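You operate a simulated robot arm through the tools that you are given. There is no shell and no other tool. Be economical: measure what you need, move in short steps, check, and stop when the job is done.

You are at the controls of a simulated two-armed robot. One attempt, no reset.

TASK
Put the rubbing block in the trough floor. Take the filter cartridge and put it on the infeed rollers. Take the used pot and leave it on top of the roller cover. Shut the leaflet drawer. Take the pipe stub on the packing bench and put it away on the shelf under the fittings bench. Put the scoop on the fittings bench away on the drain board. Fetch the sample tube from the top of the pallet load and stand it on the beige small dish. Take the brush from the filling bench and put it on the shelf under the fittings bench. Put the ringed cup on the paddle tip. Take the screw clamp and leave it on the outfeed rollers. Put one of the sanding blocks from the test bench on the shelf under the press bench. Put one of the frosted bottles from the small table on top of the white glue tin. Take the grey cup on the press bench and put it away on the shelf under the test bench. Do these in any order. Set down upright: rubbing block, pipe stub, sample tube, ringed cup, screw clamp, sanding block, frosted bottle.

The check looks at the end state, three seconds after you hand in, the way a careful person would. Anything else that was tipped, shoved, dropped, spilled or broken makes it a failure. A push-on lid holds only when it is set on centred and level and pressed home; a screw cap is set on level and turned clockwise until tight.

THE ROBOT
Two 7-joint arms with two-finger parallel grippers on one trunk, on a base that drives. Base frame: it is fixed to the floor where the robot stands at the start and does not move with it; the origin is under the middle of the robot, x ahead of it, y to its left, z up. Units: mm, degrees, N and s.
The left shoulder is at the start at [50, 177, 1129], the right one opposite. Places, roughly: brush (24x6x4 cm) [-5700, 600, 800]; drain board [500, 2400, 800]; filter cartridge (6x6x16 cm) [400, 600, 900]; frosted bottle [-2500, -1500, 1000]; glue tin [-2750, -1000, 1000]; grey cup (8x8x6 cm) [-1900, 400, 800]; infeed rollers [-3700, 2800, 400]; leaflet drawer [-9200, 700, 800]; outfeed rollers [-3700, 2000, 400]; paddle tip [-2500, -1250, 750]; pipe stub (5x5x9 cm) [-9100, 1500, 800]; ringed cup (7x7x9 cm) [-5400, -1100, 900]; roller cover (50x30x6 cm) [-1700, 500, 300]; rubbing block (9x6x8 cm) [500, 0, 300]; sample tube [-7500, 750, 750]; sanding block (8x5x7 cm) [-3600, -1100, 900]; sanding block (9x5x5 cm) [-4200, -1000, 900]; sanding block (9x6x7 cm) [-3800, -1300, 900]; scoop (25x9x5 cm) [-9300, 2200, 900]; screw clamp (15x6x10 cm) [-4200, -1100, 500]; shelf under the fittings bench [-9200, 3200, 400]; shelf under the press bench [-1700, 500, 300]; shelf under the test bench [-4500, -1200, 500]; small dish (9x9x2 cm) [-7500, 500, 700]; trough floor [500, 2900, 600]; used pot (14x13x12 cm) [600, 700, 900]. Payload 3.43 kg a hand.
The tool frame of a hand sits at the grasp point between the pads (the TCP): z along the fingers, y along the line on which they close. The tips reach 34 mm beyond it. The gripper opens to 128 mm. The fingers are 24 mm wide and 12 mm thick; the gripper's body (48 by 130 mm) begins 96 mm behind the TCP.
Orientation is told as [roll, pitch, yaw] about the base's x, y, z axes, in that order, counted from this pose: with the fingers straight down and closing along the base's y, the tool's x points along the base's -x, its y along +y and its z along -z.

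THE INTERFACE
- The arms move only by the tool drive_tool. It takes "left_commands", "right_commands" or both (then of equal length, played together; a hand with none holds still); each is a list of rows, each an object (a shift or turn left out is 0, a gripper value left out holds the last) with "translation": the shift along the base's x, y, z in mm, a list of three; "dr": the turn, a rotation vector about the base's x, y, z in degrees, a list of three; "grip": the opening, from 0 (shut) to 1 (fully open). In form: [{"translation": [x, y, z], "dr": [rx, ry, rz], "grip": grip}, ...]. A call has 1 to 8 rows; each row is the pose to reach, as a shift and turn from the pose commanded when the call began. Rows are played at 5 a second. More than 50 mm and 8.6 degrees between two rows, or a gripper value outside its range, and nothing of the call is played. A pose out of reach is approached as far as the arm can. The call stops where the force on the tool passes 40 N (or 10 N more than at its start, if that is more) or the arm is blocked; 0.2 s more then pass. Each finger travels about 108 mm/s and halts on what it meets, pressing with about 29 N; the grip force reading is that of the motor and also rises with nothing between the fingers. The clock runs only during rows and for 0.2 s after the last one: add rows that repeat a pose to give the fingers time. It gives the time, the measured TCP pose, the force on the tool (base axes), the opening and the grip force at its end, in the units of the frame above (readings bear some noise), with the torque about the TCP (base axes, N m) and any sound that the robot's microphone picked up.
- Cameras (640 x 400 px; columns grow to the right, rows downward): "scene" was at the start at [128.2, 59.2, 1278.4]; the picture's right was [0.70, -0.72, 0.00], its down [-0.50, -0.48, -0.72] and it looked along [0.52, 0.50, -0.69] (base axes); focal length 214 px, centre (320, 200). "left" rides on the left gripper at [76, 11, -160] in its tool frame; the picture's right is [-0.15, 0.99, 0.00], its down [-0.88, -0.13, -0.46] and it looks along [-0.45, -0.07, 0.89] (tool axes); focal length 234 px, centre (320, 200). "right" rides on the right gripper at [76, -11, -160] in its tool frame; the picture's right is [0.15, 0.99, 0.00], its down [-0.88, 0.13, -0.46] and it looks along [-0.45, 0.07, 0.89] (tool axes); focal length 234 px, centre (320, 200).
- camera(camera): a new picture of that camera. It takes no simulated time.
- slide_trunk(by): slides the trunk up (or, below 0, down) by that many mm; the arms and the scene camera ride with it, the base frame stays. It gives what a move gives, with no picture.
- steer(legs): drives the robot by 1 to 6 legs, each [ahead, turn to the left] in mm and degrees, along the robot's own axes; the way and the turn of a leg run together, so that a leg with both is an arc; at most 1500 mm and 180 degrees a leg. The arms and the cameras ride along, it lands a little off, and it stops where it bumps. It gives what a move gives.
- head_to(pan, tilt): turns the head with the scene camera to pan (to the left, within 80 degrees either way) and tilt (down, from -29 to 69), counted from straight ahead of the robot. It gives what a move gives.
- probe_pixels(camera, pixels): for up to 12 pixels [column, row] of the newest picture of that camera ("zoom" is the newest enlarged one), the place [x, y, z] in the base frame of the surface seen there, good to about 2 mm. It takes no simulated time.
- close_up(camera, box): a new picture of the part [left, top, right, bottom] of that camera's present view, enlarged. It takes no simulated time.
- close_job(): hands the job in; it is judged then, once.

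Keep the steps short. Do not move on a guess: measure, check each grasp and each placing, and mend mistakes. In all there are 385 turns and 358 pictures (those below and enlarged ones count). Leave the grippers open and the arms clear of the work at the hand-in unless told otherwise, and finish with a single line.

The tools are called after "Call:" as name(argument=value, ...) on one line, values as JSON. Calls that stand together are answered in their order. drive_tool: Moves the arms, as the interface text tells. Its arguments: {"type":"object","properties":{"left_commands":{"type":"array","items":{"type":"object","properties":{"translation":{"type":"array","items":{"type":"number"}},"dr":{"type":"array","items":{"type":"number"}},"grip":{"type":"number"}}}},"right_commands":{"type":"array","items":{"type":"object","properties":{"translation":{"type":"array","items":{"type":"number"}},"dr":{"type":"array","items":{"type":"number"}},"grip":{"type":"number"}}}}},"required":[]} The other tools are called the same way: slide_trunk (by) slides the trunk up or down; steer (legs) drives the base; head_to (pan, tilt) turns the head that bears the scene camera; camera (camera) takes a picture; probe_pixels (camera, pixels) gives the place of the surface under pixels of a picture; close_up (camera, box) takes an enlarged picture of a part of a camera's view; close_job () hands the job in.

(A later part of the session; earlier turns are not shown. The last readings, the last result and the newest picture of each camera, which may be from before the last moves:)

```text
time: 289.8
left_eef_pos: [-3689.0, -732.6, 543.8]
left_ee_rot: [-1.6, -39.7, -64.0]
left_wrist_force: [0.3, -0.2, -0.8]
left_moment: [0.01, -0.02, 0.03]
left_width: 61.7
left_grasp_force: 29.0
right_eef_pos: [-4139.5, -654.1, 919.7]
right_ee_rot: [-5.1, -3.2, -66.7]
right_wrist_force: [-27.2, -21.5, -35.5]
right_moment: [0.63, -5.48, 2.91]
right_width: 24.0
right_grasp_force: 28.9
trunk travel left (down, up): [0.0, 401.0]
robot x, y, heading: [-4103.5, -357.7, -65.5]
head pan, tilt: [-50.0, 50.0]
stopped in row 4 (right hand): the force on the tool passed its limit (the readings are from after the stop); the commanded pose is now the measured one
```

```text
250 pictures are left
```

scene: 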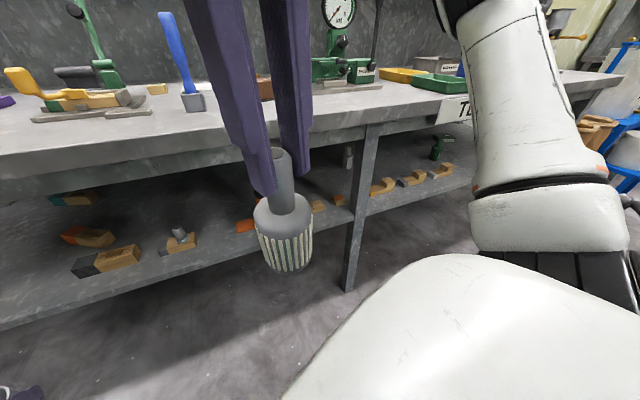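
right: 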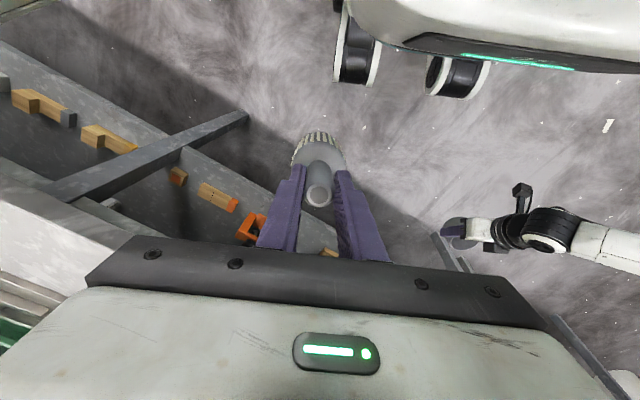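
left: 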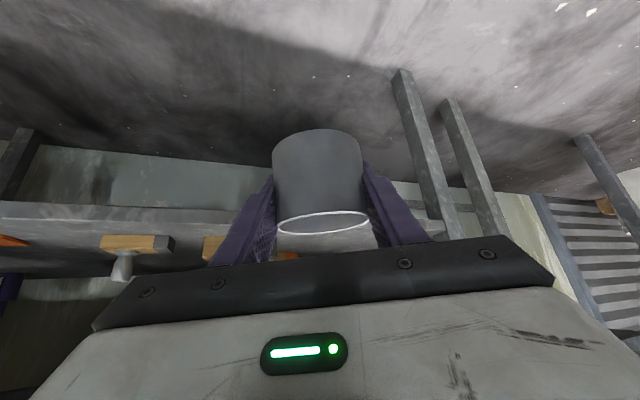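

The hand is pressing upward near the head (it's higher than the shoulder). Lower it 110 and forward 55.

Call:
drive_tool(right_commands=[{"translation": [8, -15, -25]}, {"translation": [15, -32, -55]}, {"translation": [23, -50, -85], "dr": [2, 3, 1]}, {"translation": [23, -50, -110], "dr": [4, 5, 1.5]}])

Call:
camera(camera="right")

```text
time: 290.8
left_eef_pos: [-3689.2, -732.1, 543.5]
left_ee_rot: [-1.6, -39.8, -64.0]
left_wrist_force: [0.8, 0.5, 0.3]
left_moment: [0.0, -0.03, 0.0]
left_width: 61.8
left_grasp_force: 29.5
right_eef_pos: [-4115.5, -702.3, 813.0]
right_ee_rot: [-7.7, 2.3, -65.5]
right_wrist_force: [0.2, 0.3, -2.4]
right_moment: [0.01, -0.03, -0.02]
right_width: 24.1
right_grasp_force: 28.6
trunk travel left (down, up): [0.0, 401.0]
robot x, y, heading: [-4100.9, -355.8, -65.4]
head pan, tilt: [-50.0, 50.0]
```

```text
249 pictures are left
```

right: 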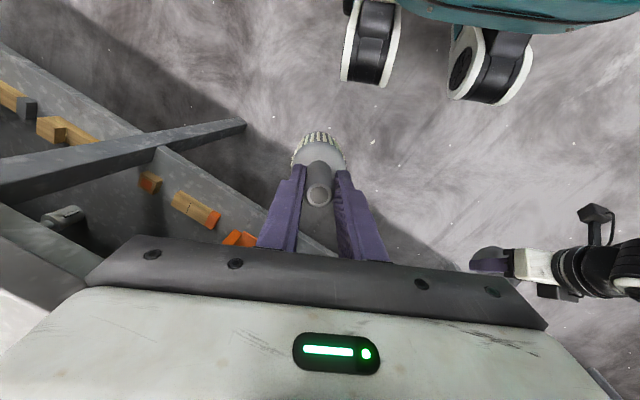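

Right arm is free. Straighten it, then drive 200 in at this heading and extend the left arm instead of the base.

Call:
drive_tool(right_commands=[{"translation": [0, 0, 0], "dr": [0.5, -4, 0]}, {"translation": [0, 0, -10], "dr": [1.1, -8, 0]}])

Call:
steer(legs=[[195, 0]])

Call:
head_to(pan=20, tilt=40)

Call:
camera(camera="scene")

```text
time: 291.4
left_eef_pos: [-3688.9, -732.4, 544.8]
left_ee_rot: [-1.6, -39.8, -64.0]
left_wrist_force: [0.3, 0.2, -0.4]
left_moment: [0.0, -0.02, 0.0]
left_width: 61.5
left_grasp_force: 29.1
right_eef_pos: [-4115.6, -703.0, 803.5]
right_ee_rot: [-0.1, -0.2, -65.4]
right_wrist_force: [1.0, 0.2, -0.3]
right_moment: [0.0, -0.01, 0.01]
right_width: 24.2
right_grasp_force: 29.2
trunk travel left (down, up): [0.0, 401.0]
robot x, y, heading: [-4105.3, -354.9, -65.5]
head pan, tilt: [-50.0, 50.0]
```

```text
time: 292.9
left_eef_pos: [-3605.8, -903.6, 548.0]
left_ee_rot: [-2.3, -40.4, -63.4]
left_wrist_force: [-0.3, 0.5, -0.5]
left_moment: [-0.01, -0.01, 0.03]
left_width: 61.7
left_grasp_force: 29.0
right_eef_pos: [-4031.6, -871.9, 812.7]
right_ee_rot: [-0.6, -1.5, -64.9]
right_wrist_force: [0.6, -0.8, -2.0]
right_moment: [0.04, 0.0, -0.02]
right_width: 24.1
right_grasp_force: 29.2
trunk travel left (down, up): [0.0, 401.0]
robot x, y, heading: [-4022.7, -531.6, -65.1]
head pan, tilt: [-50.0, 50.0]
```

```text
time: 294.3
left_eef_pos: [-3607.2, -904.9, 545.1]
left_ee_rot: [-2.2, -40.1, -63.4]
left_wrist_force: [-0.9, 0.4, 0.3]
left_moment: [0.01, 0.02, 0.02]
left_width: 61.6
left_grasp_force: 28.6
right_eef_pos: [-4033.1, -874.7, 812.8]
right_ee_rot: [-0.5, -1.9, -65.0]
right_wrist_force: [0.3, -0.4, -0.3]
right_moment: [0.0, 0.02, 0.02]
right_width: 24.3
right_grasp_force: 28.6
trunk travel left (down, up): [0.0, 401.0]
robot x, y, heading: [-4024.3, -531.2, -65.0]
head pan, tilt: [20.0, 40.0]
```

```text
248 pictures are left
```

scene: 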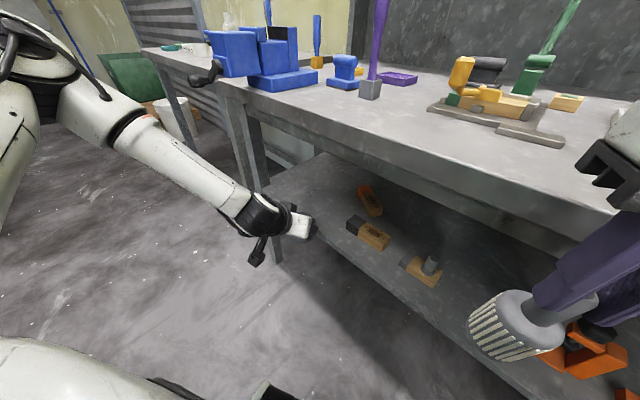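

Retract the right hand 65 mm from the bench edge; simultaneously extend the left hand onto the shelf.

Call:
drive_tool(right_commands=[{"translation": [-9, 20, 0]}, {"translation": [-18, 40, 0]}, {"translation": [-27, 59, 0]}, {"translation": [-27, 59, 0]}], left_commands=[{"translation": [10, -25, 0]}, {"translation": [20, -50, 0]}, {"translation": [30, -75, 0]}, {"translation": [36, -92, 0]}])

Call:
camera(camera="scene")

Call:
camera(camera="left")

```text
time: 295.3
left_eef_pos: [-3567.5, -983.8, 561.9]
left_ee_rot: [-2.2, -40.8, -63.3]
left_wrist_force: [-0.5, -0.3, -1.3]
left_moment: [-0.01, 0.01, 0.01]
left_width: 61.5
left_grasp_force: 28.7
left hand out of reach, approached as far as the arm can: row 3, 4
right_eef_pos: [-4064.0, -812.1, 818.4]
right_ee_rot: [-0.3, -3.7, -65.4]
right_wrist_force: [-0.3, 0.3, -0.4]
right_moment: [0.0, -0.03, 0.01]
right_width: 24.1
right_grasp_force: 28.9
trunk travel left (down, up): [0.0, 401.0]
robot x, y, heading: [-4024.2, -534.4, -65.6]
head pan, tilt: [20.0, 40.0]
```

```text
247 pictures are left
```

scene: 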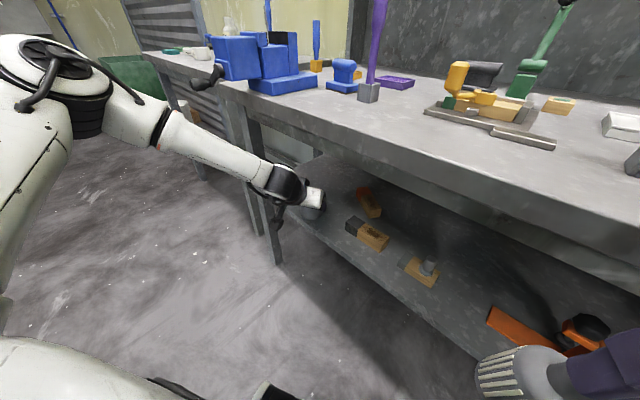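

```text
246 pictures are left
```

left: 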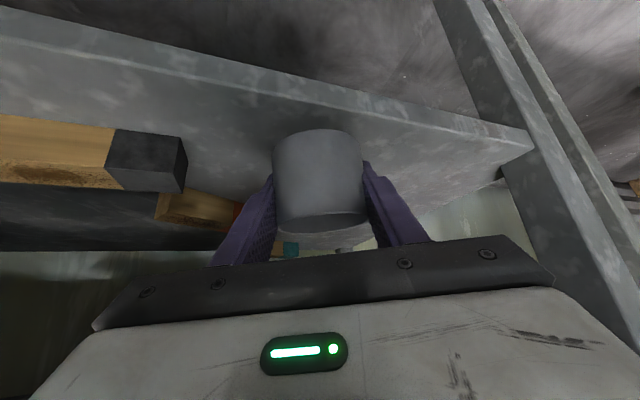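

Left arm is stretched; I need ~40 mm more base travel but the right arm touches the bench. Lower the right hand 150 to move its elbow away.

Call:
drive_tool(right_commands=[{"translation": [-8, 15, -30]}, {"translation": [-12, 25, -70], "dr": [1.5, 3, 0]}, {"translation": [-12, 25, -110], "dr": [1.5, 3, 0]}, {"translation": [-12, 25, -150], "dr": [1.5, 3, 0]}])

Call:
head_to(pan=-65, tilt=45)

Call:
camera(camera="scene")

```text
time: 296.0
left_eef_pos: [-3568.6, -983.5, 557.4]
left_ee_rot: [-2.5, -40.4, -63.3]
left_wrist_force: [-0.9, 0.5, 0.0]
left_moment: [0.08, 0.0, 0.05]
left_width: 61.6
left_grasp_force: 29.3
right_eef_pos: [-4068.5, -803.2, 792.6]
right_ee_rot: [-2.1, -14.1, -66.1]
right_wrist_force: [-0.3, 0.3, -0.7]
right_moment: [0.02, -0.02, 0.01]
right_width: 24.4
right_grasp_force: 29.8
right hand out of reach, approached as far as the arm can: row 3
trunk travel left (down, up): [0.0, 401.0]
robot x, y, heading: [-4024.3, -528.6, -65.9]
head pan, tilt: [20.0, 40.0]
stopped in row 3 (right hand): the arm was blocked; the commanded pose is now the measured one
```

```text
time: 297.6
left_eef_pos: [-3567.9, -983.6, 560.9]
left_ee_rot: [-2.4, -40.7, -63.4]
left_wrist_force: [0.6, -0.1, -0.6]
left_moment: [0.01, -0.01, 0.02]
left_width: 61.6
left_grasp_force: 29.0
right_eef_pos: [-4068.2, -803.4, 792.3]
right_ee_rot: [-2.2, -14.1, -66.1]
right_wrist_force: [-0.5, 0.1, -0.9]
right_moment: [0.06, 0.0, -0.02]
right_width: 24.0
right_grasp_force: 29.2
trunk travel left (down, up): [0.0, 401.0]
robot x, y, heading: [-4025.4, -528.8, -65.9]
head pan, tilt: [-65.0, 45.0]
```

```text
245 pictures are left
```

scene: 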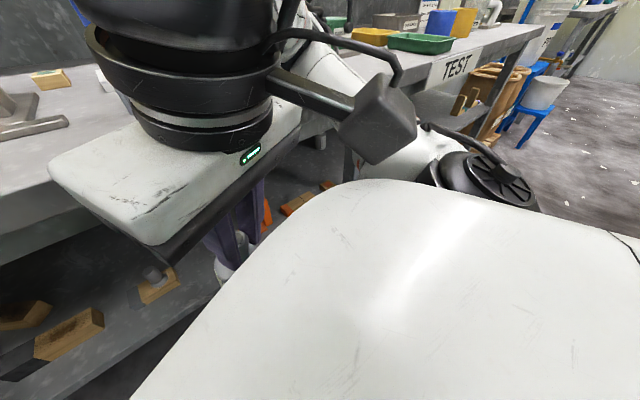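

The right forearm is lying on the bench edge. I'll back away, straighten the right hand, and re-approach at heading −80° with the left arm extended.

Call:
steer(legs=[[-170, 0]])

Call:
drive_tool(right_commands=[{"translation": [0, 0, 0], "dr": [6.9, 1.9, 0]}, {"translation": [0, 0, 0], "dr": [13.8, 3.7, 0]}, {"translation": [0, 0, -30], "dr": [13.8, 3.7, 0]}, {"translation": [0, 0, -60], "dr": [13.8, 3.7, 0]}])

Call:
steer(legs=[[0, 66], [190, 0], [0, -80], [130, 0]])

Call:
head_to(pan=20, tilt=40)

Call:
camera(camera="scene")

```text
time: 299.0
left_eef_pos: [-3639.0, -837.6, 553.2]
left_ee_rot: [-1.8, -39.8, -64.0]
left_wrist_force: [0.5, 0.4, -0.5]
left_moment: [0.01, 0.0, -0.01]
left_width: 61.7
left_grasp_force: 28.6
right_eef_pos: [-4137.7, -659.8, 784.2]
right_ee_rot: [-1.7, -11.8, -66.2]
right_wrist_force: [-0.6, -0.2, -0.6]
right_moment: [0.01, -0.01, 0.04]
right_width: 24.1
right_grasp_force: 28.7
trunk travel left (down, up): [0.0, 401.0]
robot x, y, heading: [-4091.5, -377.5, -65.7]
head pan, tilt: [-65.0, 45.0]
```

```text
time: 300.0
left_eef_pos: [-3638.1, -837.5, 552.5]
left_ee_rot: [-1.7, -39.8, -64.1]
left_wrist_force: [0.4, 0.1, -0.6]
left_moment: [0.02, -0.02, 0.01]
left_width: 61.7
left_grasp_force: 29.3
right_eef_pos: [-4136.9, -659.2, 722.9]
right_ee_rot: [0.6, 2.3, -66.4]
right_wrist_force: [0.0, 0.4, -1.5]
right_moment: [0.0, 0.01, -0.04]
right_width: 24.2
right_grasp_force: 29.0
trunk travel left (down, up): [0.0, 401.0]
robot x, y, heading: [-4096.4, -379.3, -65.7]
head pan, tilt: [-65.0, 45.0]
```

```text
time: 301.7
left_eef_pos: [-3515.8, -651.0, 556.5]
left_ee_rot: [-2.3, -40.2, -44.1]
left_wrist_force: [-0.8, 1.0, -0.3]
left_moment: [0.0, 0.03, 0.02]
left_width: 61.4
left_grasp_force: 29.1
right_eef_pos: [-4047.6, -654.8, 728.9]
right_ee_rot: [0.2, 1.9, -48.7]
right_wrist_force: [0.9, 0.3, -0.3]
right_moment: [-0.01, -0.02, 0.02]
right_width: 24.3
right_grasp_force: 29.0
trunk travel left (down, up): [0.0, 401.0]
robot x, y, heading: [-4092.6, -368.1, -46.8]
head pan, tilt: [-65.0, 45.0]
stopped in leg 1: the robot was blocked; the commanded pose is now the measured one
```

```text
time: 303.2
left_eef_pos: [-3514.7, -651.9, 558.9]
left_ee_rot: [-2.4, -40.5, -44.2]
left_wrist_force: [0.0, -0.4, 0.1]
left_moment: [0.01, -0.02, -0.01]
left_width: 61.7
left_grasp_force: 29.3
right_eef_pos: [-4048.4, -653.5, 728.5]
right_ee_rot: [0.3, 1.8, -48.8]
right_wrist_force: [0.2, 0.4, -0.9]
right_moment: [0.02, 0.02, 0.01]
right_width: 24.0
right_grasp_force: 28.9
trunk travel left (down, up): [0.0, 401.0]
robot x, y, heading: [-4095.9, -374.5, -46.9]
head pan, tilt: [20.0, 40.0]
```

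```text
244 pictures are left
```

scene: 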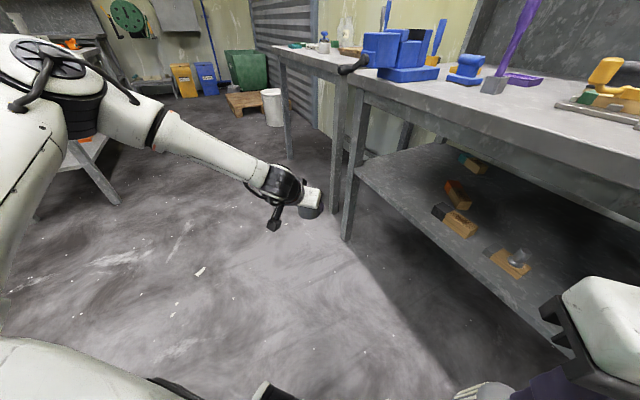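

Turning swept the right elbow into the bench. Turn back, retreat 250, then redo the shift.

Call:
steer(legs=[[0, -19], [-260, 0], [0, 66], [285, 0], [0, -80], [240, 0]])

Call:
camera(camera="scene")

Call:
camera(camera="left")

```text
time: 315.4
left_eef_pos: [-3544.9, -923.4, 552.7]
left_ee_rot: [-1.7, -39.8, -77.4]
left_wrist_force: [0.1, 0.2, -0.5]
left_moment: [0.0, 0.02, -0.03]
left_width: 61.5
left_grasp_force: 28.6
right_eef_pos: [-3993.1, -638.4, 723.4]
right_ee_rot: [0.6, 2.4, -81.4]
right_wrist_force: [0.0, -0.3, -1.4]
right_moment: [0.01, 0.02, -0.01]
right_width: 24.4
right_grasp_force: 29.4
trunk travel left (down, up): [0.0, 401.0]
robot x, y, heading: [-3880.2, -373.7, -80.3]
head pan, tilt: [20.0, 40.0]
```

```text
243 pictures are left
```

scene: 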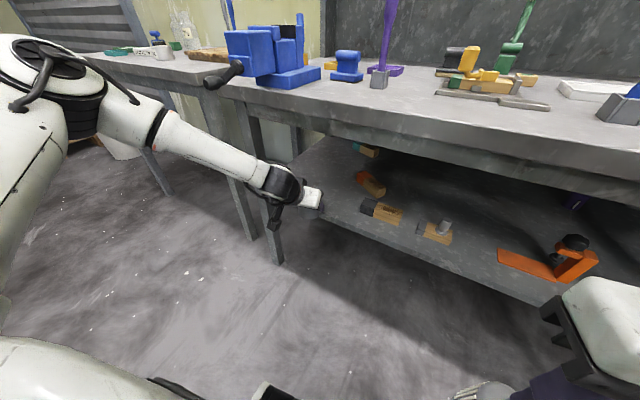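

```text
242 pictures are left
```

left: 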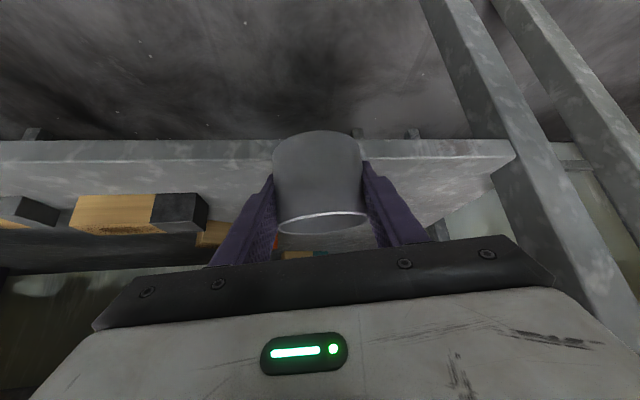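

Now clear of the vise. Drive 75 and lower.

Call:
steer(legs=[[75, 0]])

Call:
drive_tool(left_commands=[{"translation": [0, 0, -8]}, {"translation": [0, 0, -14]}, {"translation": [0, 0, -19]}, {"translation": [0, 0, -24]}])

Call:
close_up(camera="scene", box=[220, 130, 460, 300])

```text
time: 316.4
left_eef_pos: [-3529.9, -997.8, 551.8]
left_ee_rot: [-1.7, -39.8, -77.3]
left_wrist_force: [0.2, -0.9, 0.1]
left_moment: [-0.01, -0.02, -0.03]
left_width: 61.5
left_grasp_force: 29.1
right_eef_pos: [-3979.9, -713.4, 723.6]
right_ee_rot: [0.6, 2.4, -81.6]
right_wrist_force: [1.0, -0.3, -0.8]
right_moment: [0.02, -0.01, 0.02]
right_width: 24.0
right_grasp_force: 29.3
trunk travel left (down, up): [0.0, 401.0]
robot x, y, heading: [-3867.6, -443.9, -80.0]
head pan, tilt: [20.0, 40.0]
```

```text
time: 317.4
left_eef_pos: [-3528.5, -993.9, 539.5]
left_ee_rot: [-1.7, -40.4, -77.6]
left_wrist_force: [-4.6, -5.8, 17.4]
left_moment: [-0.79, -0.12, -0.22]
left_width: 62.1
left_grasp_force: 28.7
left hand out of reach, approached as far as the arm can: row 3, 4
right_eef_pos: [-3980.3, -712.1, 723.9]
right_ee_rot: [0.7, 2.4, -81.7]
right_wrist_force: [-0.2, 0.7, -0.3]
right_moment: [0.02, -0.02, 0.0]
right_width: 24.0
right_grasp_force: 28.7
trunk travel left (down, up): [0.0, 401.0]
robot x, y, heading: [-3868.0, -444.8, -79.6]
head pan, tilt: [20.0, 40.0]
```

```text
2.35 times, centred on (340, 215) of scene
```

zoom: 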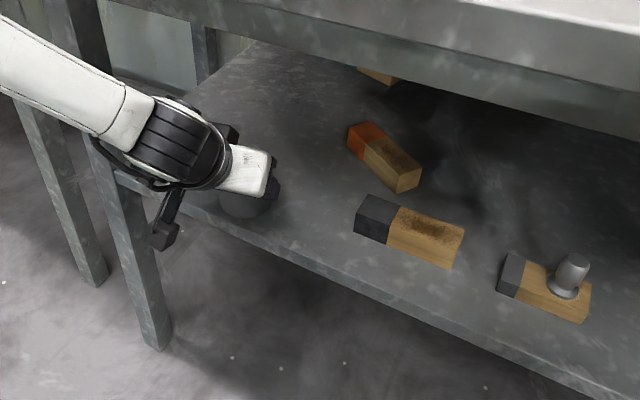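

Contact (17 N): cup is on the shelf. Open and withdraw along the tool axis.

Call:
drive_tool(left_commands=[{"translation": [0, 0, 0], "grip": 0.8}, {"translation": [0, 0, 0]}, {"translation": [0, 0, 0]}, {"translation": [-4, 20, 24]}, {"translation": [-8, 40, 48]}, {"translation": [-12, 65, 78]}, {"translation": [-16, 90, 108]}])

Call:
close_up(camera="scene", box=[220, 130, 460, 300])

Call:
camera(camera="left")

```text
time: 319.0
left_eef_pos: [-3543.4, -901.5, 642.4]
left_ee_rot: [-1.5, -39.8, -77.5]
left_wrist_force: [0.6, 0.3, -0.7]
left_moment: [-0.01, -0.01, -0.04]
left_width: 102.3
left_grasp_force: 0.0
right_eef_pos: [-3979.8, -712.8, 724.0]
right_ee_rot: [0.7, 2.4, -81.6]
right_wrist_force: [-1.1, 0.2, -1.3]
right_moment: [0.01, 0.03, 0.0]
right_width: 24.0
right_grasp_force: 29.0
trunk travel left (down, up): [0.0, 401.0]
robot x, y, heading: [-3863.7, -447.0, -80.0]
head pan, tilt: [20.0, 40.0]
```

```text
2.35 times, centred on (340, 215) of scene
```

zoom: 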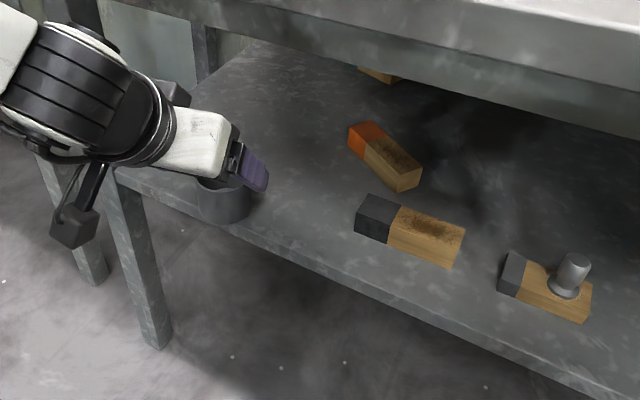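

```text
239 pictures are left
```

left: 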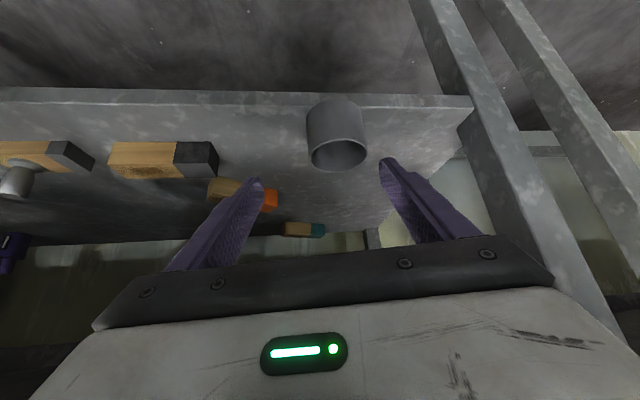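

Call:
probe_pixels(camera="left", pixels=[[335, 108], [335, 125], [310, 150], [362, 155], [335, 170], [280, 100], [300, 110], [375, 110]])

```text
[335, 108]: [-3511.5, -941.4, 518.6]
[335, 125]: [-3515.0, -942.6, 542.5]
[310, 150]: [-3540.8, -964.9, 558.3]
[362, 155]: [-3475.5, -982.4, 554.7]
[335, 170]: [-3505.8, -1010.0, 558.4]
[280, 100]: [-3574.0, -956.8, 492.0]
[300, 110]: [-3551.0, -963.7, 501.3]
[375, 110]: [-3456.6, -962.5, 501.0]
```

Cup stands upright but overhangs the shelf edge ~14 mm. I'll push it back ~35 mm with closed fingers at mid-height.

Call:
drive_tool(left_commands=[{"translation": [12, 4, -20], "grip": 0.0}, {"translation": [24, 6, -50]}, {"translation": [35, 6, -85]}, {"translation": [35, 6, -93]}, {"translation": [35, 6, -93]}])

Call:
camera(camera="left")

```text
time: 320.2
left_eef_pos: [-3508.3, -898.6, 549.1]
left_ee_rot: [-1.7, -39.8, -77.4]
left_wrist_force: [-0.2, -1.0, 0.2]
left_moment: [0.01, 0.0, -0.02]
left_width: 0.0
left_grasp_force: 28.3
right_eef_pos: [-3980.6, -712.5, 724.3]
right_ee_rot: [0.6, 2.5, -81.4]
right_wrist_force: [-0.4, -0.2, -1.2]
right_moment: [0.01, 0.01, -0.01]
right_width: 24.0
right_grasp_force: 28.5
trunk travel left (down, up): [0.0, 401.0]
robot x, y, heading: [-3866.8, -447.6, -79.9]
head pan, tilt: [20.0, 40.0]
```

```text
238 pictures are left
```

left: 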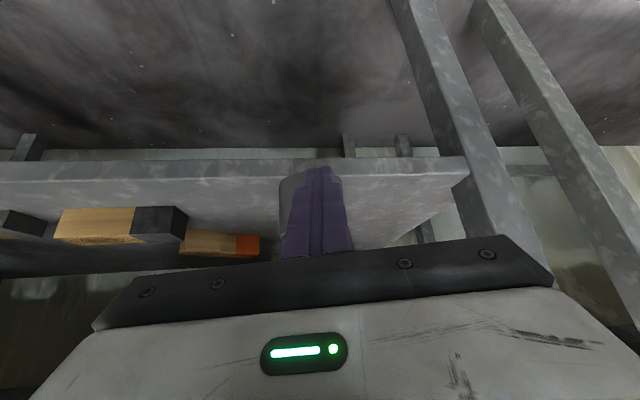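

Call:
drive_tool(left_commands=[{"translation": [-2, -10, 0]}, {"translation": [-1, -20, 0]}, {"translation": [1, -30, 0]}, {"translation": [3, -40, 0]}, {"translation": [5, -50, 0]}, {"translation": [-3, -20, 10]}, {"translation": [-8, 10, 30]}, {"translation": [-12, 30, 70]}])

Call:
camera(camera="left")

```text
time: 322.0
left_eef_pos: [-3519.5, -865.3, 620.1]
left_ee_rot: [-1.8, -39.8, -77.5]
left_wrist_force: [0.5, -0.4, 0.4]
left_moment: [-0.01, 0.03, -0.01]
left_width: 0.0
left_grasp_force: 28.7
right_eef_pos: [-3980.6, -713.0, 724.1]
right_ee_rot: [0.6, 2.5, -81.6]
right_wrist_force: [0.3, -0.4, -1.1]
right_moment: [0.05, 0.02, 0.0]
right_width: 24.0
right_grasp_force: 28.6
trunk travel left (down, up): [0.0, 401.0]
robot x, y, heading: [-3865.0, -444.2, -79.9]
head pan, tilt: [20.0, 40.0]
```

```text
237 pictures are left
```

left: 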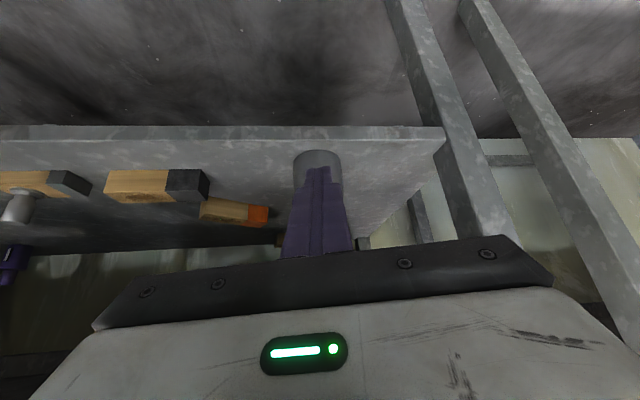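

Cup is now fully on the shelf. Next the screw clamp: back off, shift right ~480 and face it.

Call:
steer(legs=[[-160, 0], [0, -100], [480, 0], [0, 90]])

Call:
head_to(pan=20, tilt=35)

Call:
camera(camera="scene")

Call:
close_up(camera="scene", box=[240, 160, 400, 280])

```text
time: 333.9
left_eef_pos: [-4105.2, -768.3, 619.3]
left_ee_rot: [-1.8, -39.9, -88.1]
left_wrist_force: [-0.1, -0.1, -0.2]
left_moment: [0.0, 0.01, -0.06]
left_width: 0.0
left_grasp_force: 28.7
right_eef_pos: [-4530.1, -530.5, 723.4]
right_ee_rot: [0.6, 2.4, -92.2]
right_wrist_force: [0.2, 0.2, -1.0]
right_moment: [-0.01, -0.06, -0.01]
right_width: 24.4
right_grasp_force: 28.8
trunk travel left (down, up): [0.0, 401.0]
robot x, y, heading: [-4365.9, -287.7, -90.1]
head pan, tilt: [20.0, 40.0]
```

```text
time: 334.5
left_eef_pos: [-4106.3, -770.4, 619.1]
left_ee_rot: [-1.7, -39.8, -88.1]
left_wrist_force: [-1.0, -0.1, -1.0]
left_moment: [0.03, 0.0, 0.03]
left_width: 0.1
left_grasp_force: 28.5
right_eef_pos: [-4530.1, -531.8, 724.0]
right_ee_rot: [0.6, 2.5, -92.2]
right_wrist_force: [0.3, -0.5, -0.1]
right_moment: [0.04, -0.02, -0.01]
right_width: 24.2
right_grasp_force: 29.3
trunk travel left (down, up): [0.0, 401.0]
robot x, y, heading: [-4365.8, -291.3, -90.4]
head pan, tilt: [20.0, 35.0]
```

```text
236 pictures are left
```

scene: 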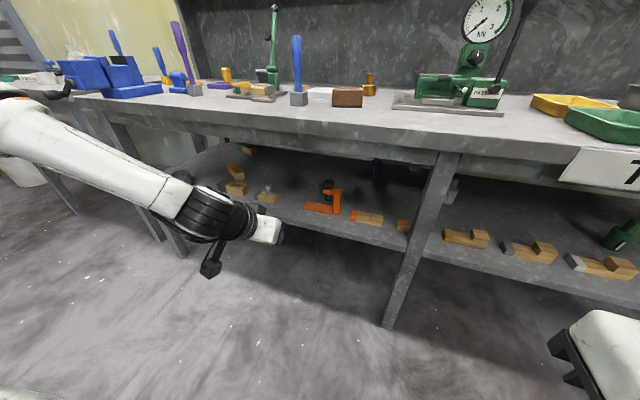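

```text
3.33 times, centred on (320, 220) of scene
```

zoom: 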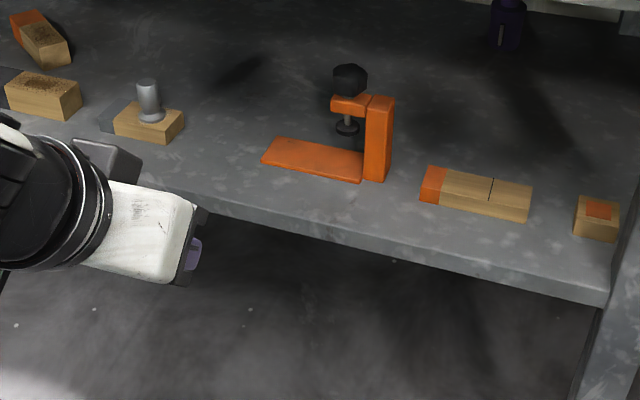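

Call:
probe_pixels(camera="zoom", pixels=[[382, 105], [392, 100], [370, 100], [365, 160], [385, 175], [340, 103], [265, 160], [360, 178], [290, 142], [350, 80], [430, 180], [430, 200]])

```text
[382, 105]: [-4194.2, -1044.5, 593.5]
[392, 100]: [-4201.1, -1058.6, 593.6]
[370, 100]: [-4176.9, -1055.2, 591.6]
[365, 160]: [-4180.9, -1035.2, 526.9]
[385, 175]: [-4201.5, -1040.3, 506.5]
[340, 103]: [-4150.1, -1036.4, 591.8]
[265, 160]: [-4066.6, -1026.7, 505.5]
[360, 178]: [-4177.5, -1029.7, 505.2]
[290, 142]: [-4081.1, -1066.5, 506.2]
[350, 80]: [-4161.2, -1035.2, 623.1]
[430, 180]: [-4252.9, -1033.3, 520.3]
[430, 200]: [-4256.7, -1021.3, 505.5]
```

Call:
close_up(camera="scene", box=[296, 172, 356, 222])

Call:
probe_pixels(camera="zoom", pixels=[[325, 197], [312, 228], [335, 230], [325, 240], [300, 150], [345, 150], [385, 180], [285, 185], [435, 180], [395, 330]])

```text
8.00 times, centred on (326, 197) of scene
```

zoom: 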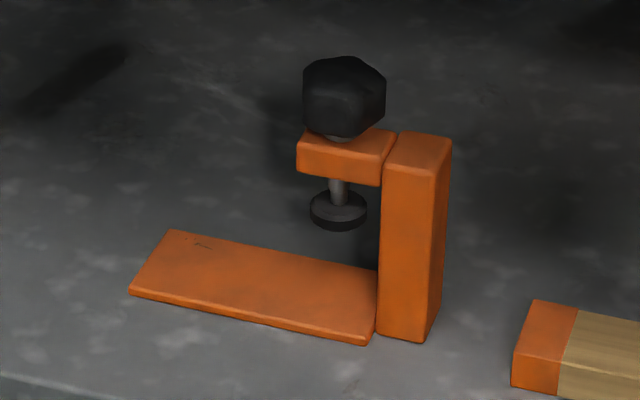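

```text
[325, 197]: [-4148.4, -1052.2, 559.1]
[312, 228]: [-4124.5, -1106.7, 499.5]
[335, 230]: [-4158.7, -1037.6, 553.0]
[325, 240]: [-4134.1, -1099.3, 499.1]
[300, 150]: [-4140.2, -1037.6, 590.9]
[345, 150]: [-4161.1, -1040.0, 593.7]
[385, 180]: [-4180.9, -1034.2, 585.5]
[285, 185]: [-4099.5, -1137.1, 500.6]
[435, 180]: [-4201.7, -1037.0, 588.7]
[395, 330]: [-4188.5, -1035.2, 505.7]
```

The post is too close to the screw pad, so I'll grip the black knob (≈(−4161, −1045), z 597–640) with a flat hand (pitch −60°). First orient the hand at z≈645 with open fingers.

Call:
drive_tool(left_commands=[{"translation": [-12, 0, 10], "dr": [-5, 0, 0], "grip": 0.55}, {"translation": [-25, -10, 20], "dr": [-10, 0, 0]}, {"translation": [-40, -20, 25], "dr": [-15, 0, 0]}, {"translation": [-55, -30, 30], "dr": [-20, 0, 0]}, {"translation": [-55, -60, 30], "dr": [-20, 0, 0]}, {"translation": [-55, -90, 30], "dr": [-20, 0, 0]}])

Call:
steer(legs=[[110, 0]])

Call:
camera(camera="left")

Call:
camera(camera="scene")

```text
time: 335.9
left_eef_pos: [-4162.8, -859.7, 648.7]
left_ee_rot: [-3.0, -59.8, -87.1]
left_wrist_force: [-0.1, 0.4, -0.2]
left_moment: [0.03, 0.02, 0.01]
left_width: 70.5
left_grasp_force: 0.0
right_eef_pos: [-4529.8, -532.0, 724.5]
right_ee_rot: [0.5, 2.3, -92.2]
right_wrist_force: [-0.6, 0.1, -1.1]
right_moment: [0.0, -0.02, 0.0]
right_width: 24.2
right_grasp_force: 28.9
trunk travel left (down, up): [0.0, 401.0]
robot x, y, heading: [-4368.8, -290.8, -90.4]
head pan, tilt: [20.0, 35.0]
```

```text
time: 337.1
left_eef_pos: [-4163.9, -967.7, 649.6]
left_ee_rot: [-3.0, -59.8, -87.2]
left_wrist_force: [0.0, 0.2, 0.5]
left_moment: [0.02, 0.06, 0.0]
left_width: 70.4
left_grasp_force: 0.2
right_eef_pos: [-4530.7, -639.8, 723.2]
right_ee_rot: [0.6, 2.4, -92.3]
right_wrist_force: [-1.0, -0.8, -0.1]
right_moment: [0.01, 0.04, -0.01]
right_width: 24.1
right_grasp_force: 29.0
trunk travel left (down, up): [0.0, 401.0]
robot x, y, heading: [-4367.9, -398.2, -90.6]
head pan, tilt: [20.0, 35.0]
```

```text
233 pictures are left
```

left: 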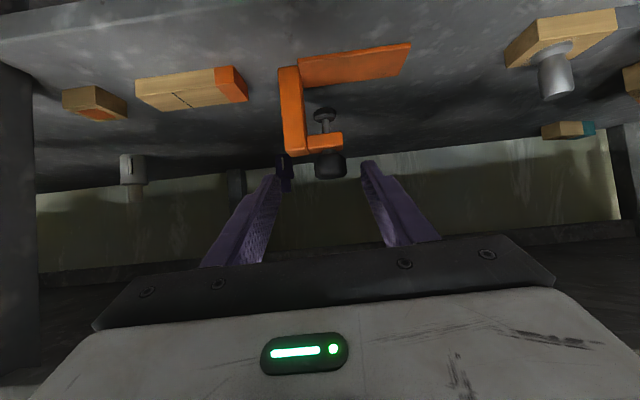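

```text
232 pictures are left
```

scene: 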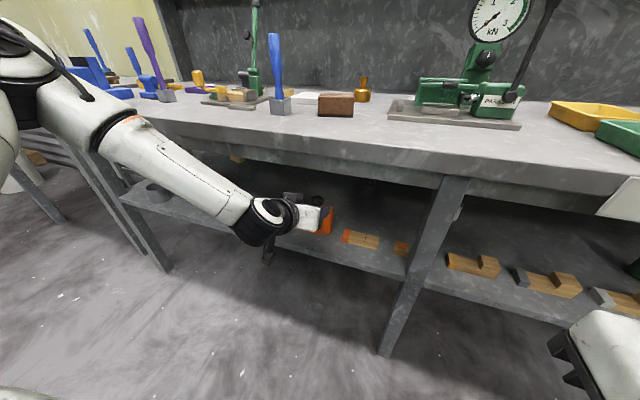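

Call:
probe_pixels(camera="left", pixels=[[319, 165], [344, 162], [331, 156], [331, 176], [300, 140], [290, 100], [325, 140]])

```text
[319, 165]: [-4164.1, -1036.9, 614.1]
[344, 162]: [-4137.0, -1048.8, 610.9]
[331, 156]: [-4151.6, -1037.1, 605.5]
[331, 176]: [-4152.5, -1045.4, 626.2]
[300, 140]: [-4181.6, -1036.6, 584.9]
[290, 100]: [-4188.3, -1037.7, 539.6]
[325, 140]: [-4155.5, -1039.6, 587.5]
```

Knob centre ≈(−4152, −1051), z 597–627. Drive 55 closer, then move the hand onto it.

Call:
drive_tool(left_commands=[{"translation": [12, 30, 0]}, {"translation": [12, 30, -10]}])

Call:
steer(legs=[[55, 0]])

Call:
drive_tool(left_commands=[{"translation": [0, -20, -5]}, {"translation": [0, -40, -10]}, {"translation": [0, -54, -16]}])

Call:
camera(camera="left")

Call:
close_up(camera="scene", box=[200, 140, 440, 300])

```text
time: 337.7
left_eef_pos: [-4151.2, -938.2, 640.2]
left_ee_rot: [-2.9, -59.8, -87.3]
left_wrist_force: [-0.5, 0.2, 0.2]
left_moment: [0.01, 0.0, 0.01]
left_width: 70.5
left_grasp_force: 0.0
right_eef_pos: [-4531.5, -640.0, 724.1]
right_ee_rot: [0.6, 2.4, -92.3]
right_wrist_force: [0.2, -0.7, -1.5]
right_moment: [0.01, 0.02, -0.01]
right_width: 24.3
right_grasp_force: 29.1
trunk travel left (down, up): [0.0, 401.0]
robot x, y, heading: [-4364.9, -400.5, -90.7]
head pan, tilt: [20.0, 35.0]
```

```text
time: 338.7
left_eef_pos: [-4152.0, -992.3, 638.8]
left_ee_rot: [-2.8, -59.7, -87.1]
left_wrist_force: [0.2, -0.4, -0.1]
left_moment: [-0.03, 0.02, -0.01]
left_width: 70.6
left_grasp_force: 0.1
right_eef_pos: [-4532.0, -693.5, 723.4]
right_ee_rot: [0.6, 2.4, -92.3]
right_wrist_force: [-0.4, -1.2, -0.9]
right_moment: [0.0, 0.0, 0.01]
right_width: 23.8
right_grasp_force: 29.4
trunk travel left (down, up): [0.0, 401.0]
robot x, y, heading: [-4369.5, -456.5, -90.7]
head pan, tilt: [20.0, 35.0]
```

```text
time: 339.5
left_eef_pos: [-4151.5, -1046.0, 623.9]
left_ee_rot: [-3.0, -59.8, -87.1]
left_wrist_force: [0.2, -0.2, 0.6]
left_moment: [-0.01, 0.01, -0.02]
left_width: 70.3
left_grasp_force: 0.0
right_eef_pos: [-4531.3, -695.0, 722.9]
right_ee_rot: [0.7, 2.4, -92.4]
right_wrist_force: [-0.2, -0.7, -0.8]
right_moment: [0.0, 0.0, 0.03]
right_width: 24.3
right_grasp_force: 29.4
trunk travel left (down, up): [0.0, 401.0]
robot x, y, heading: [-4368.7, -451.0, -90.3]
head pan, tilt: [20.0, 35.0]
```

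```text
231 pictures are left
```

left: 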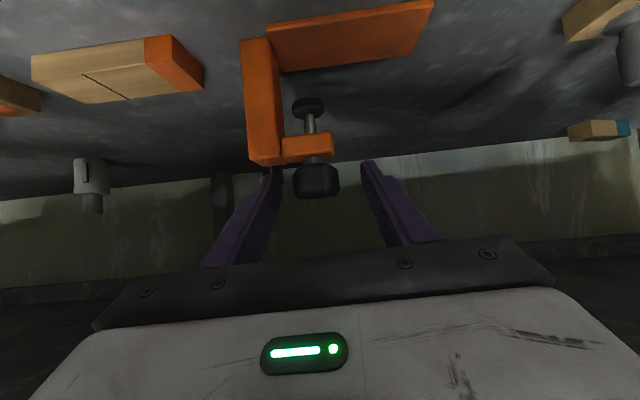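

```text
2.50 times, centred on (320, 220) of scene
```

zoom: 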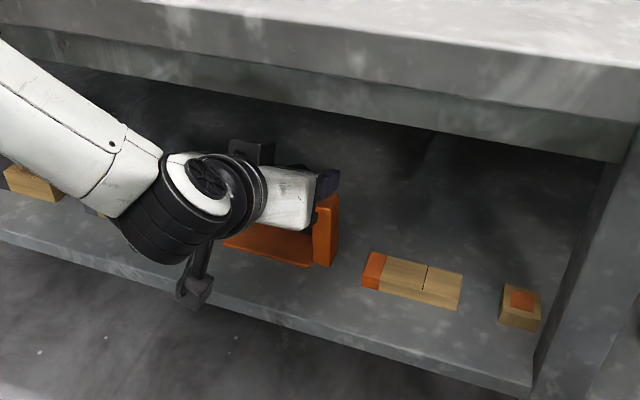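

Knob is between the fingers. Close and lift slightly.

Call:
drive_tool(left_commands=[{"translation": [0, 0, 0], "grip": 0.0}, {"translation": [0, 0, 0]}, {"translation": [0, 0, 0]}, {"translation": [0, 0, 8]}, {"translation": [0, 0, 18]}, {"translation": [0, 0, 18]}])

Call:
camera(camera="left")

Call:
close_up(camera="scene", box=[200, 140, 440, 300])

```text
time: 340.9
left_eef_pos: [-4152.0, -1046.9, 639.6]
left_ee_rot: [-2.9, -59.8, -87.3]
left_wrist_force: [0.3, -0.3, -2.0]
left_moment: [0.04, -0.04, -0.01]
left_width: 36.8
left_grasp_force: 29.2
right_eef_pos: [-4530.5, -696.0, 724.4]
right_ee_rot: [0.7, 2.5, -92.3]
right_wrist_force: [-0.7, 0.5, -0.7]
right_moment: [0.04, -0.01, -0.03]
right_width: 24.1
right_grasp_force: 28.8
trunk travel left (down, up): [0.0, 401.0]
robot x, y, heading: [-4369.8, -456.4, -90.7]
head pan, tilt: [20.0, 35.0]
```

```text
229 pictures are left
```

left: 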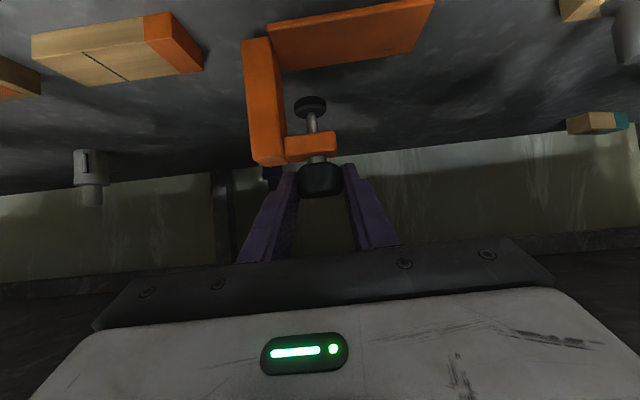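

```text
2.50 times, centred on (320, 220) of scene
```

zoom: 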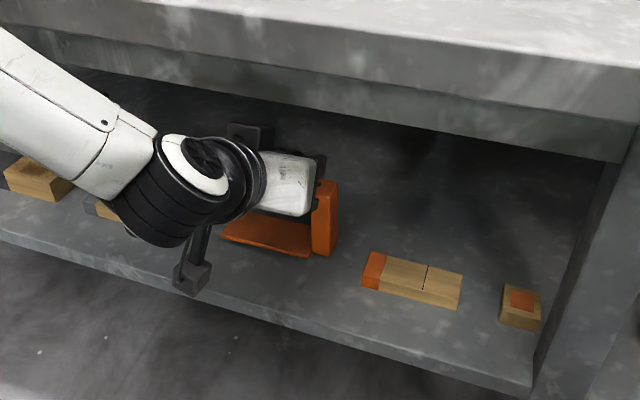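

Clamp is lifted. Back out, raise the trunk, and set it on the front strip of the bench top to re-grip it vertically.

Call:
steer(legs=[[-270, 0]])

Call:
slide_trunk(by=300)

Call:
drive_tool(left_commands=[{"translation": [0, 0, 30]}, {"translation": [0, 0, 55]}])

Call:
camera(camera="scene")

Call:
camera(camera="left")

```text
time: 342.8
left_eef_pos: [-4148.4, -774.4, 640.9]
left_ee_rot: [-3.0, -59.9, -87.1]
left_wrist_force: [-0.7, 0.5, -2.7]
left_moment: [0.02, 0.01, -0.01]
left_width: 36.5
left_grasp_force: 29.3
right_eef_pos: [-4528.4, -424.8, 723.6]
right_ee_rot: [0.5, 2.4, -92.3]
right_wrist_force: [0.3, 0.0, -1.4]
right_moment: [0.03, 0.0, -0.01]
right_width: 24.2
right_grasp_force: 29.0
trunk travel left (down, up): [0.0, 401.0]
robot x, y, heading: [-4367.0, -183.6, -90.7]
head pan, tilt: [20.0, 35.0]
```

```text
time: 345.8
left_eef_pos: [-4149.9, -776.4, 939.6]
left_ee_rot: [-2.9, -59.8, -87.3]
left_wrist_force: [-0.3, -0.3, -2.7]
left_moment: [0.0, 0.02, -0.02]
left_width: 36.8
left_grasp_force: 28.6
right_eef_pos: [-4529.0, -425.9, 1025.0]
right_ee_rot: [0.7, 2.6, -92.3]
right_wrist_force: [-0.4, 0.4, -2.0]
right_moment: [0.01, 0.01, -0.01]
right_width: 23.9
right_grasp_force: 29.1
trunk travel left (down, up): [-300.0, 101.0]
robot x, y, heading: [-4366.4, -183.7, -90.5]
head pan, tilt: [20.0, 35.0]
```

```text
time: 346.4
left_eef_pos: [-4147.4, -775.4, 993.2]
left_ee_rot: [-3.0, -59.7, -87.2]
left_wrist_force: [-0.1, 0.6, -2.9]
left_moment: [0.03, -0.04, 0.0]
left_width: 37.0
left_grasp_force: 28.6
right_eef_pos: [-4528.5, -425.4, 1024.4]
right_ee_rot: [0.6, 2.5, -92.3]
right_wrist_force: [-0.4, -0.5, -0.8]
right_moment: [0.02, 0.01, 0.01]
right_width: 24.2
right_grasp_force: 28.6
trunk travel left (down, up): [-300.0, 101.0]
robot x, y, heading: [-4366.8, -186.2, -90.3]
head pan, tilt: [20.0, 35.0]
```

```text
227 pictures are left
```

scene: 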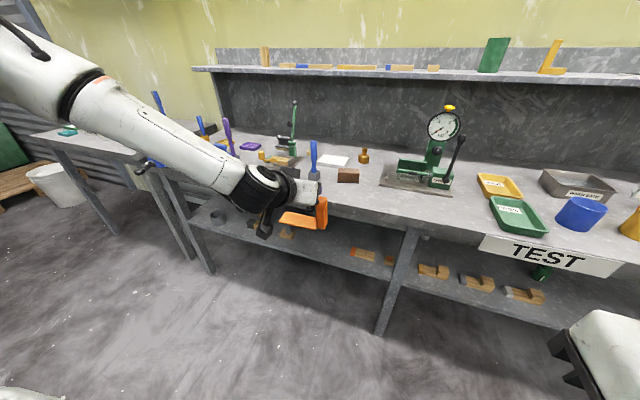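

```text
226 pictures are left
```

left: 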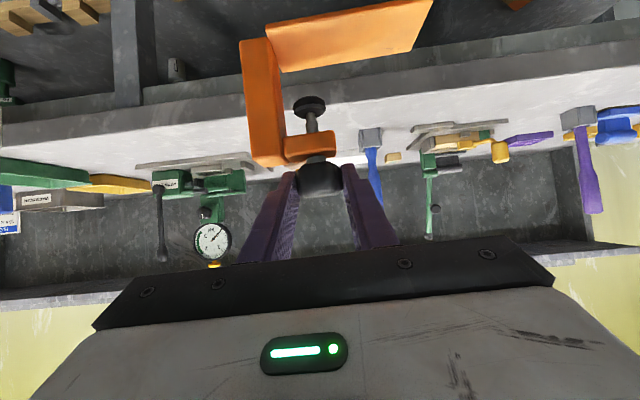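

Drive 185 forward over the bench-top front strip.

Call:
steer(legs=[[183, 0]])

Call:
camera(camera="scene")

Call:
probe_pixels(camera="scene", pixels=[[352, 175], [345, 185], [365, 185], [300, 180], [280, 205], [320, 200], [315, 225], [320, 150]])

```text
time: 347.9
left_eef_pos: [-4151.4, -955.7, 993.2]
left_ee_rot: [-2.9, -59.7, -87.3]
left_wrist_force: [1.1, -0.2, -2.6]
left_moment: [0.01, -0.01, -0.01]
left_width: 36.5
left_grasp_force: 29.1
right_eef_pos: [-4530.6, -605.0, 1023.5]
right_ee_rot: [0.6, 2.5, -92.4]
right_wrist_force: [0.2, -0.9, -1.4]
right_moment: [0.02, -0.01, -0.03]
right_width: 24.3
right_grasp_force: 28.8
trunk travel left (down, up): [-300.0, 101.0]
robot x, y, heading: [-4368.0, -366.4, -90.8]
head pan, tilt: [20.0, 35.0]
```

```text
225 pictures are left
```

scene: 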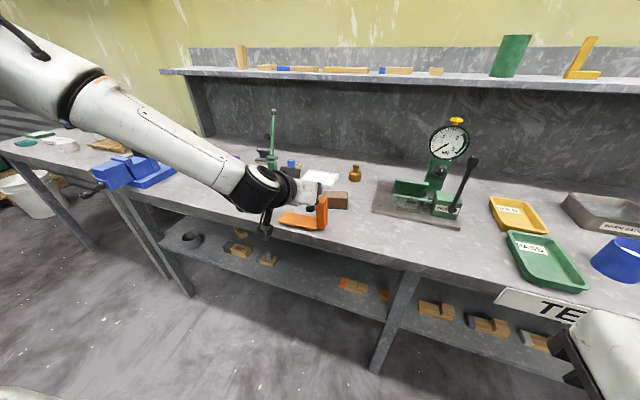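

```text
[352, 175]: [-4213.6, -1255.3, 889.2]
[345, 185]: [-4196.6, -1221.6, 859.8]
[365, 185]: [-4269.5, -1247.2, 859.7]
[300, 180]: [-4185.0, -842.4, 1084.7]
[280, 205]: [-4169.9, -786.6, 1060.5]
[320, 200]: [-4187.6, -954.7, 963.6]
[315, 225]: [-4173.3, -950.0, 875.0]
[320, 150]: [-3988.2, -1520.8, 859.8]
```

Bench top is z=860; lower ~10 to contact, release, and back the hand off along its axis.

Call:
drive_tool(left_commands=[{"translation": [0, 0, -4]}, {"translation": [0, 0, -8]}, {"translation": [0, 0, -11]}, {"translation": [0, 0, -14]}])

Call:
close_up(camera="scene", box=[230, 150, 410, 270])

```text
time: 348.9
left_eef_pos: [-4154.4, -956.9, 983.6]
left_ee_rot: [-2.9, -60.3, -87.6]
left_wrist_force: [-4.2, -0.3, 13.2]
left_moment: [0.25, -0.56, -0.01]
left_width: 37.4
left_grasp_force: 29.0
right_eef_pos: [-4532.5, -603.7, 1024.8]
right_ee_rot: [0.7, 2.4, -92.4]
right_wrist_force: [0.3, 0.1, -0.4]
right_moment: [0.05, -0.02, -0.01]
right_width: 24.4
right_grasp_force: 29.1
trunk travel left (down, up): [-300.0, 101.0]
robot x, y, heading: [-4367.2, -366.3, -90.6]
head pan, tilt: [20.0, 35.0]
```

```text
3.33 times, centred on (320, 210) of scene
```

zoom: 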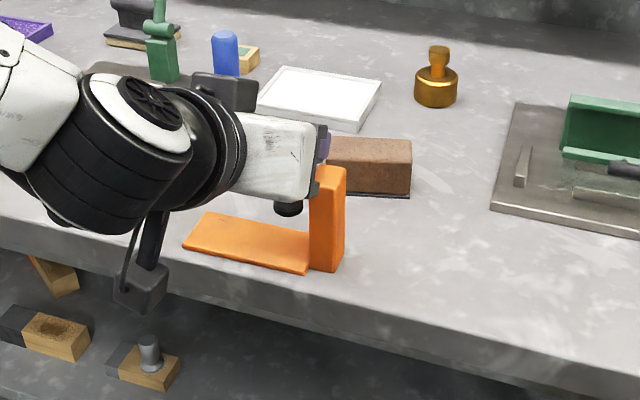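

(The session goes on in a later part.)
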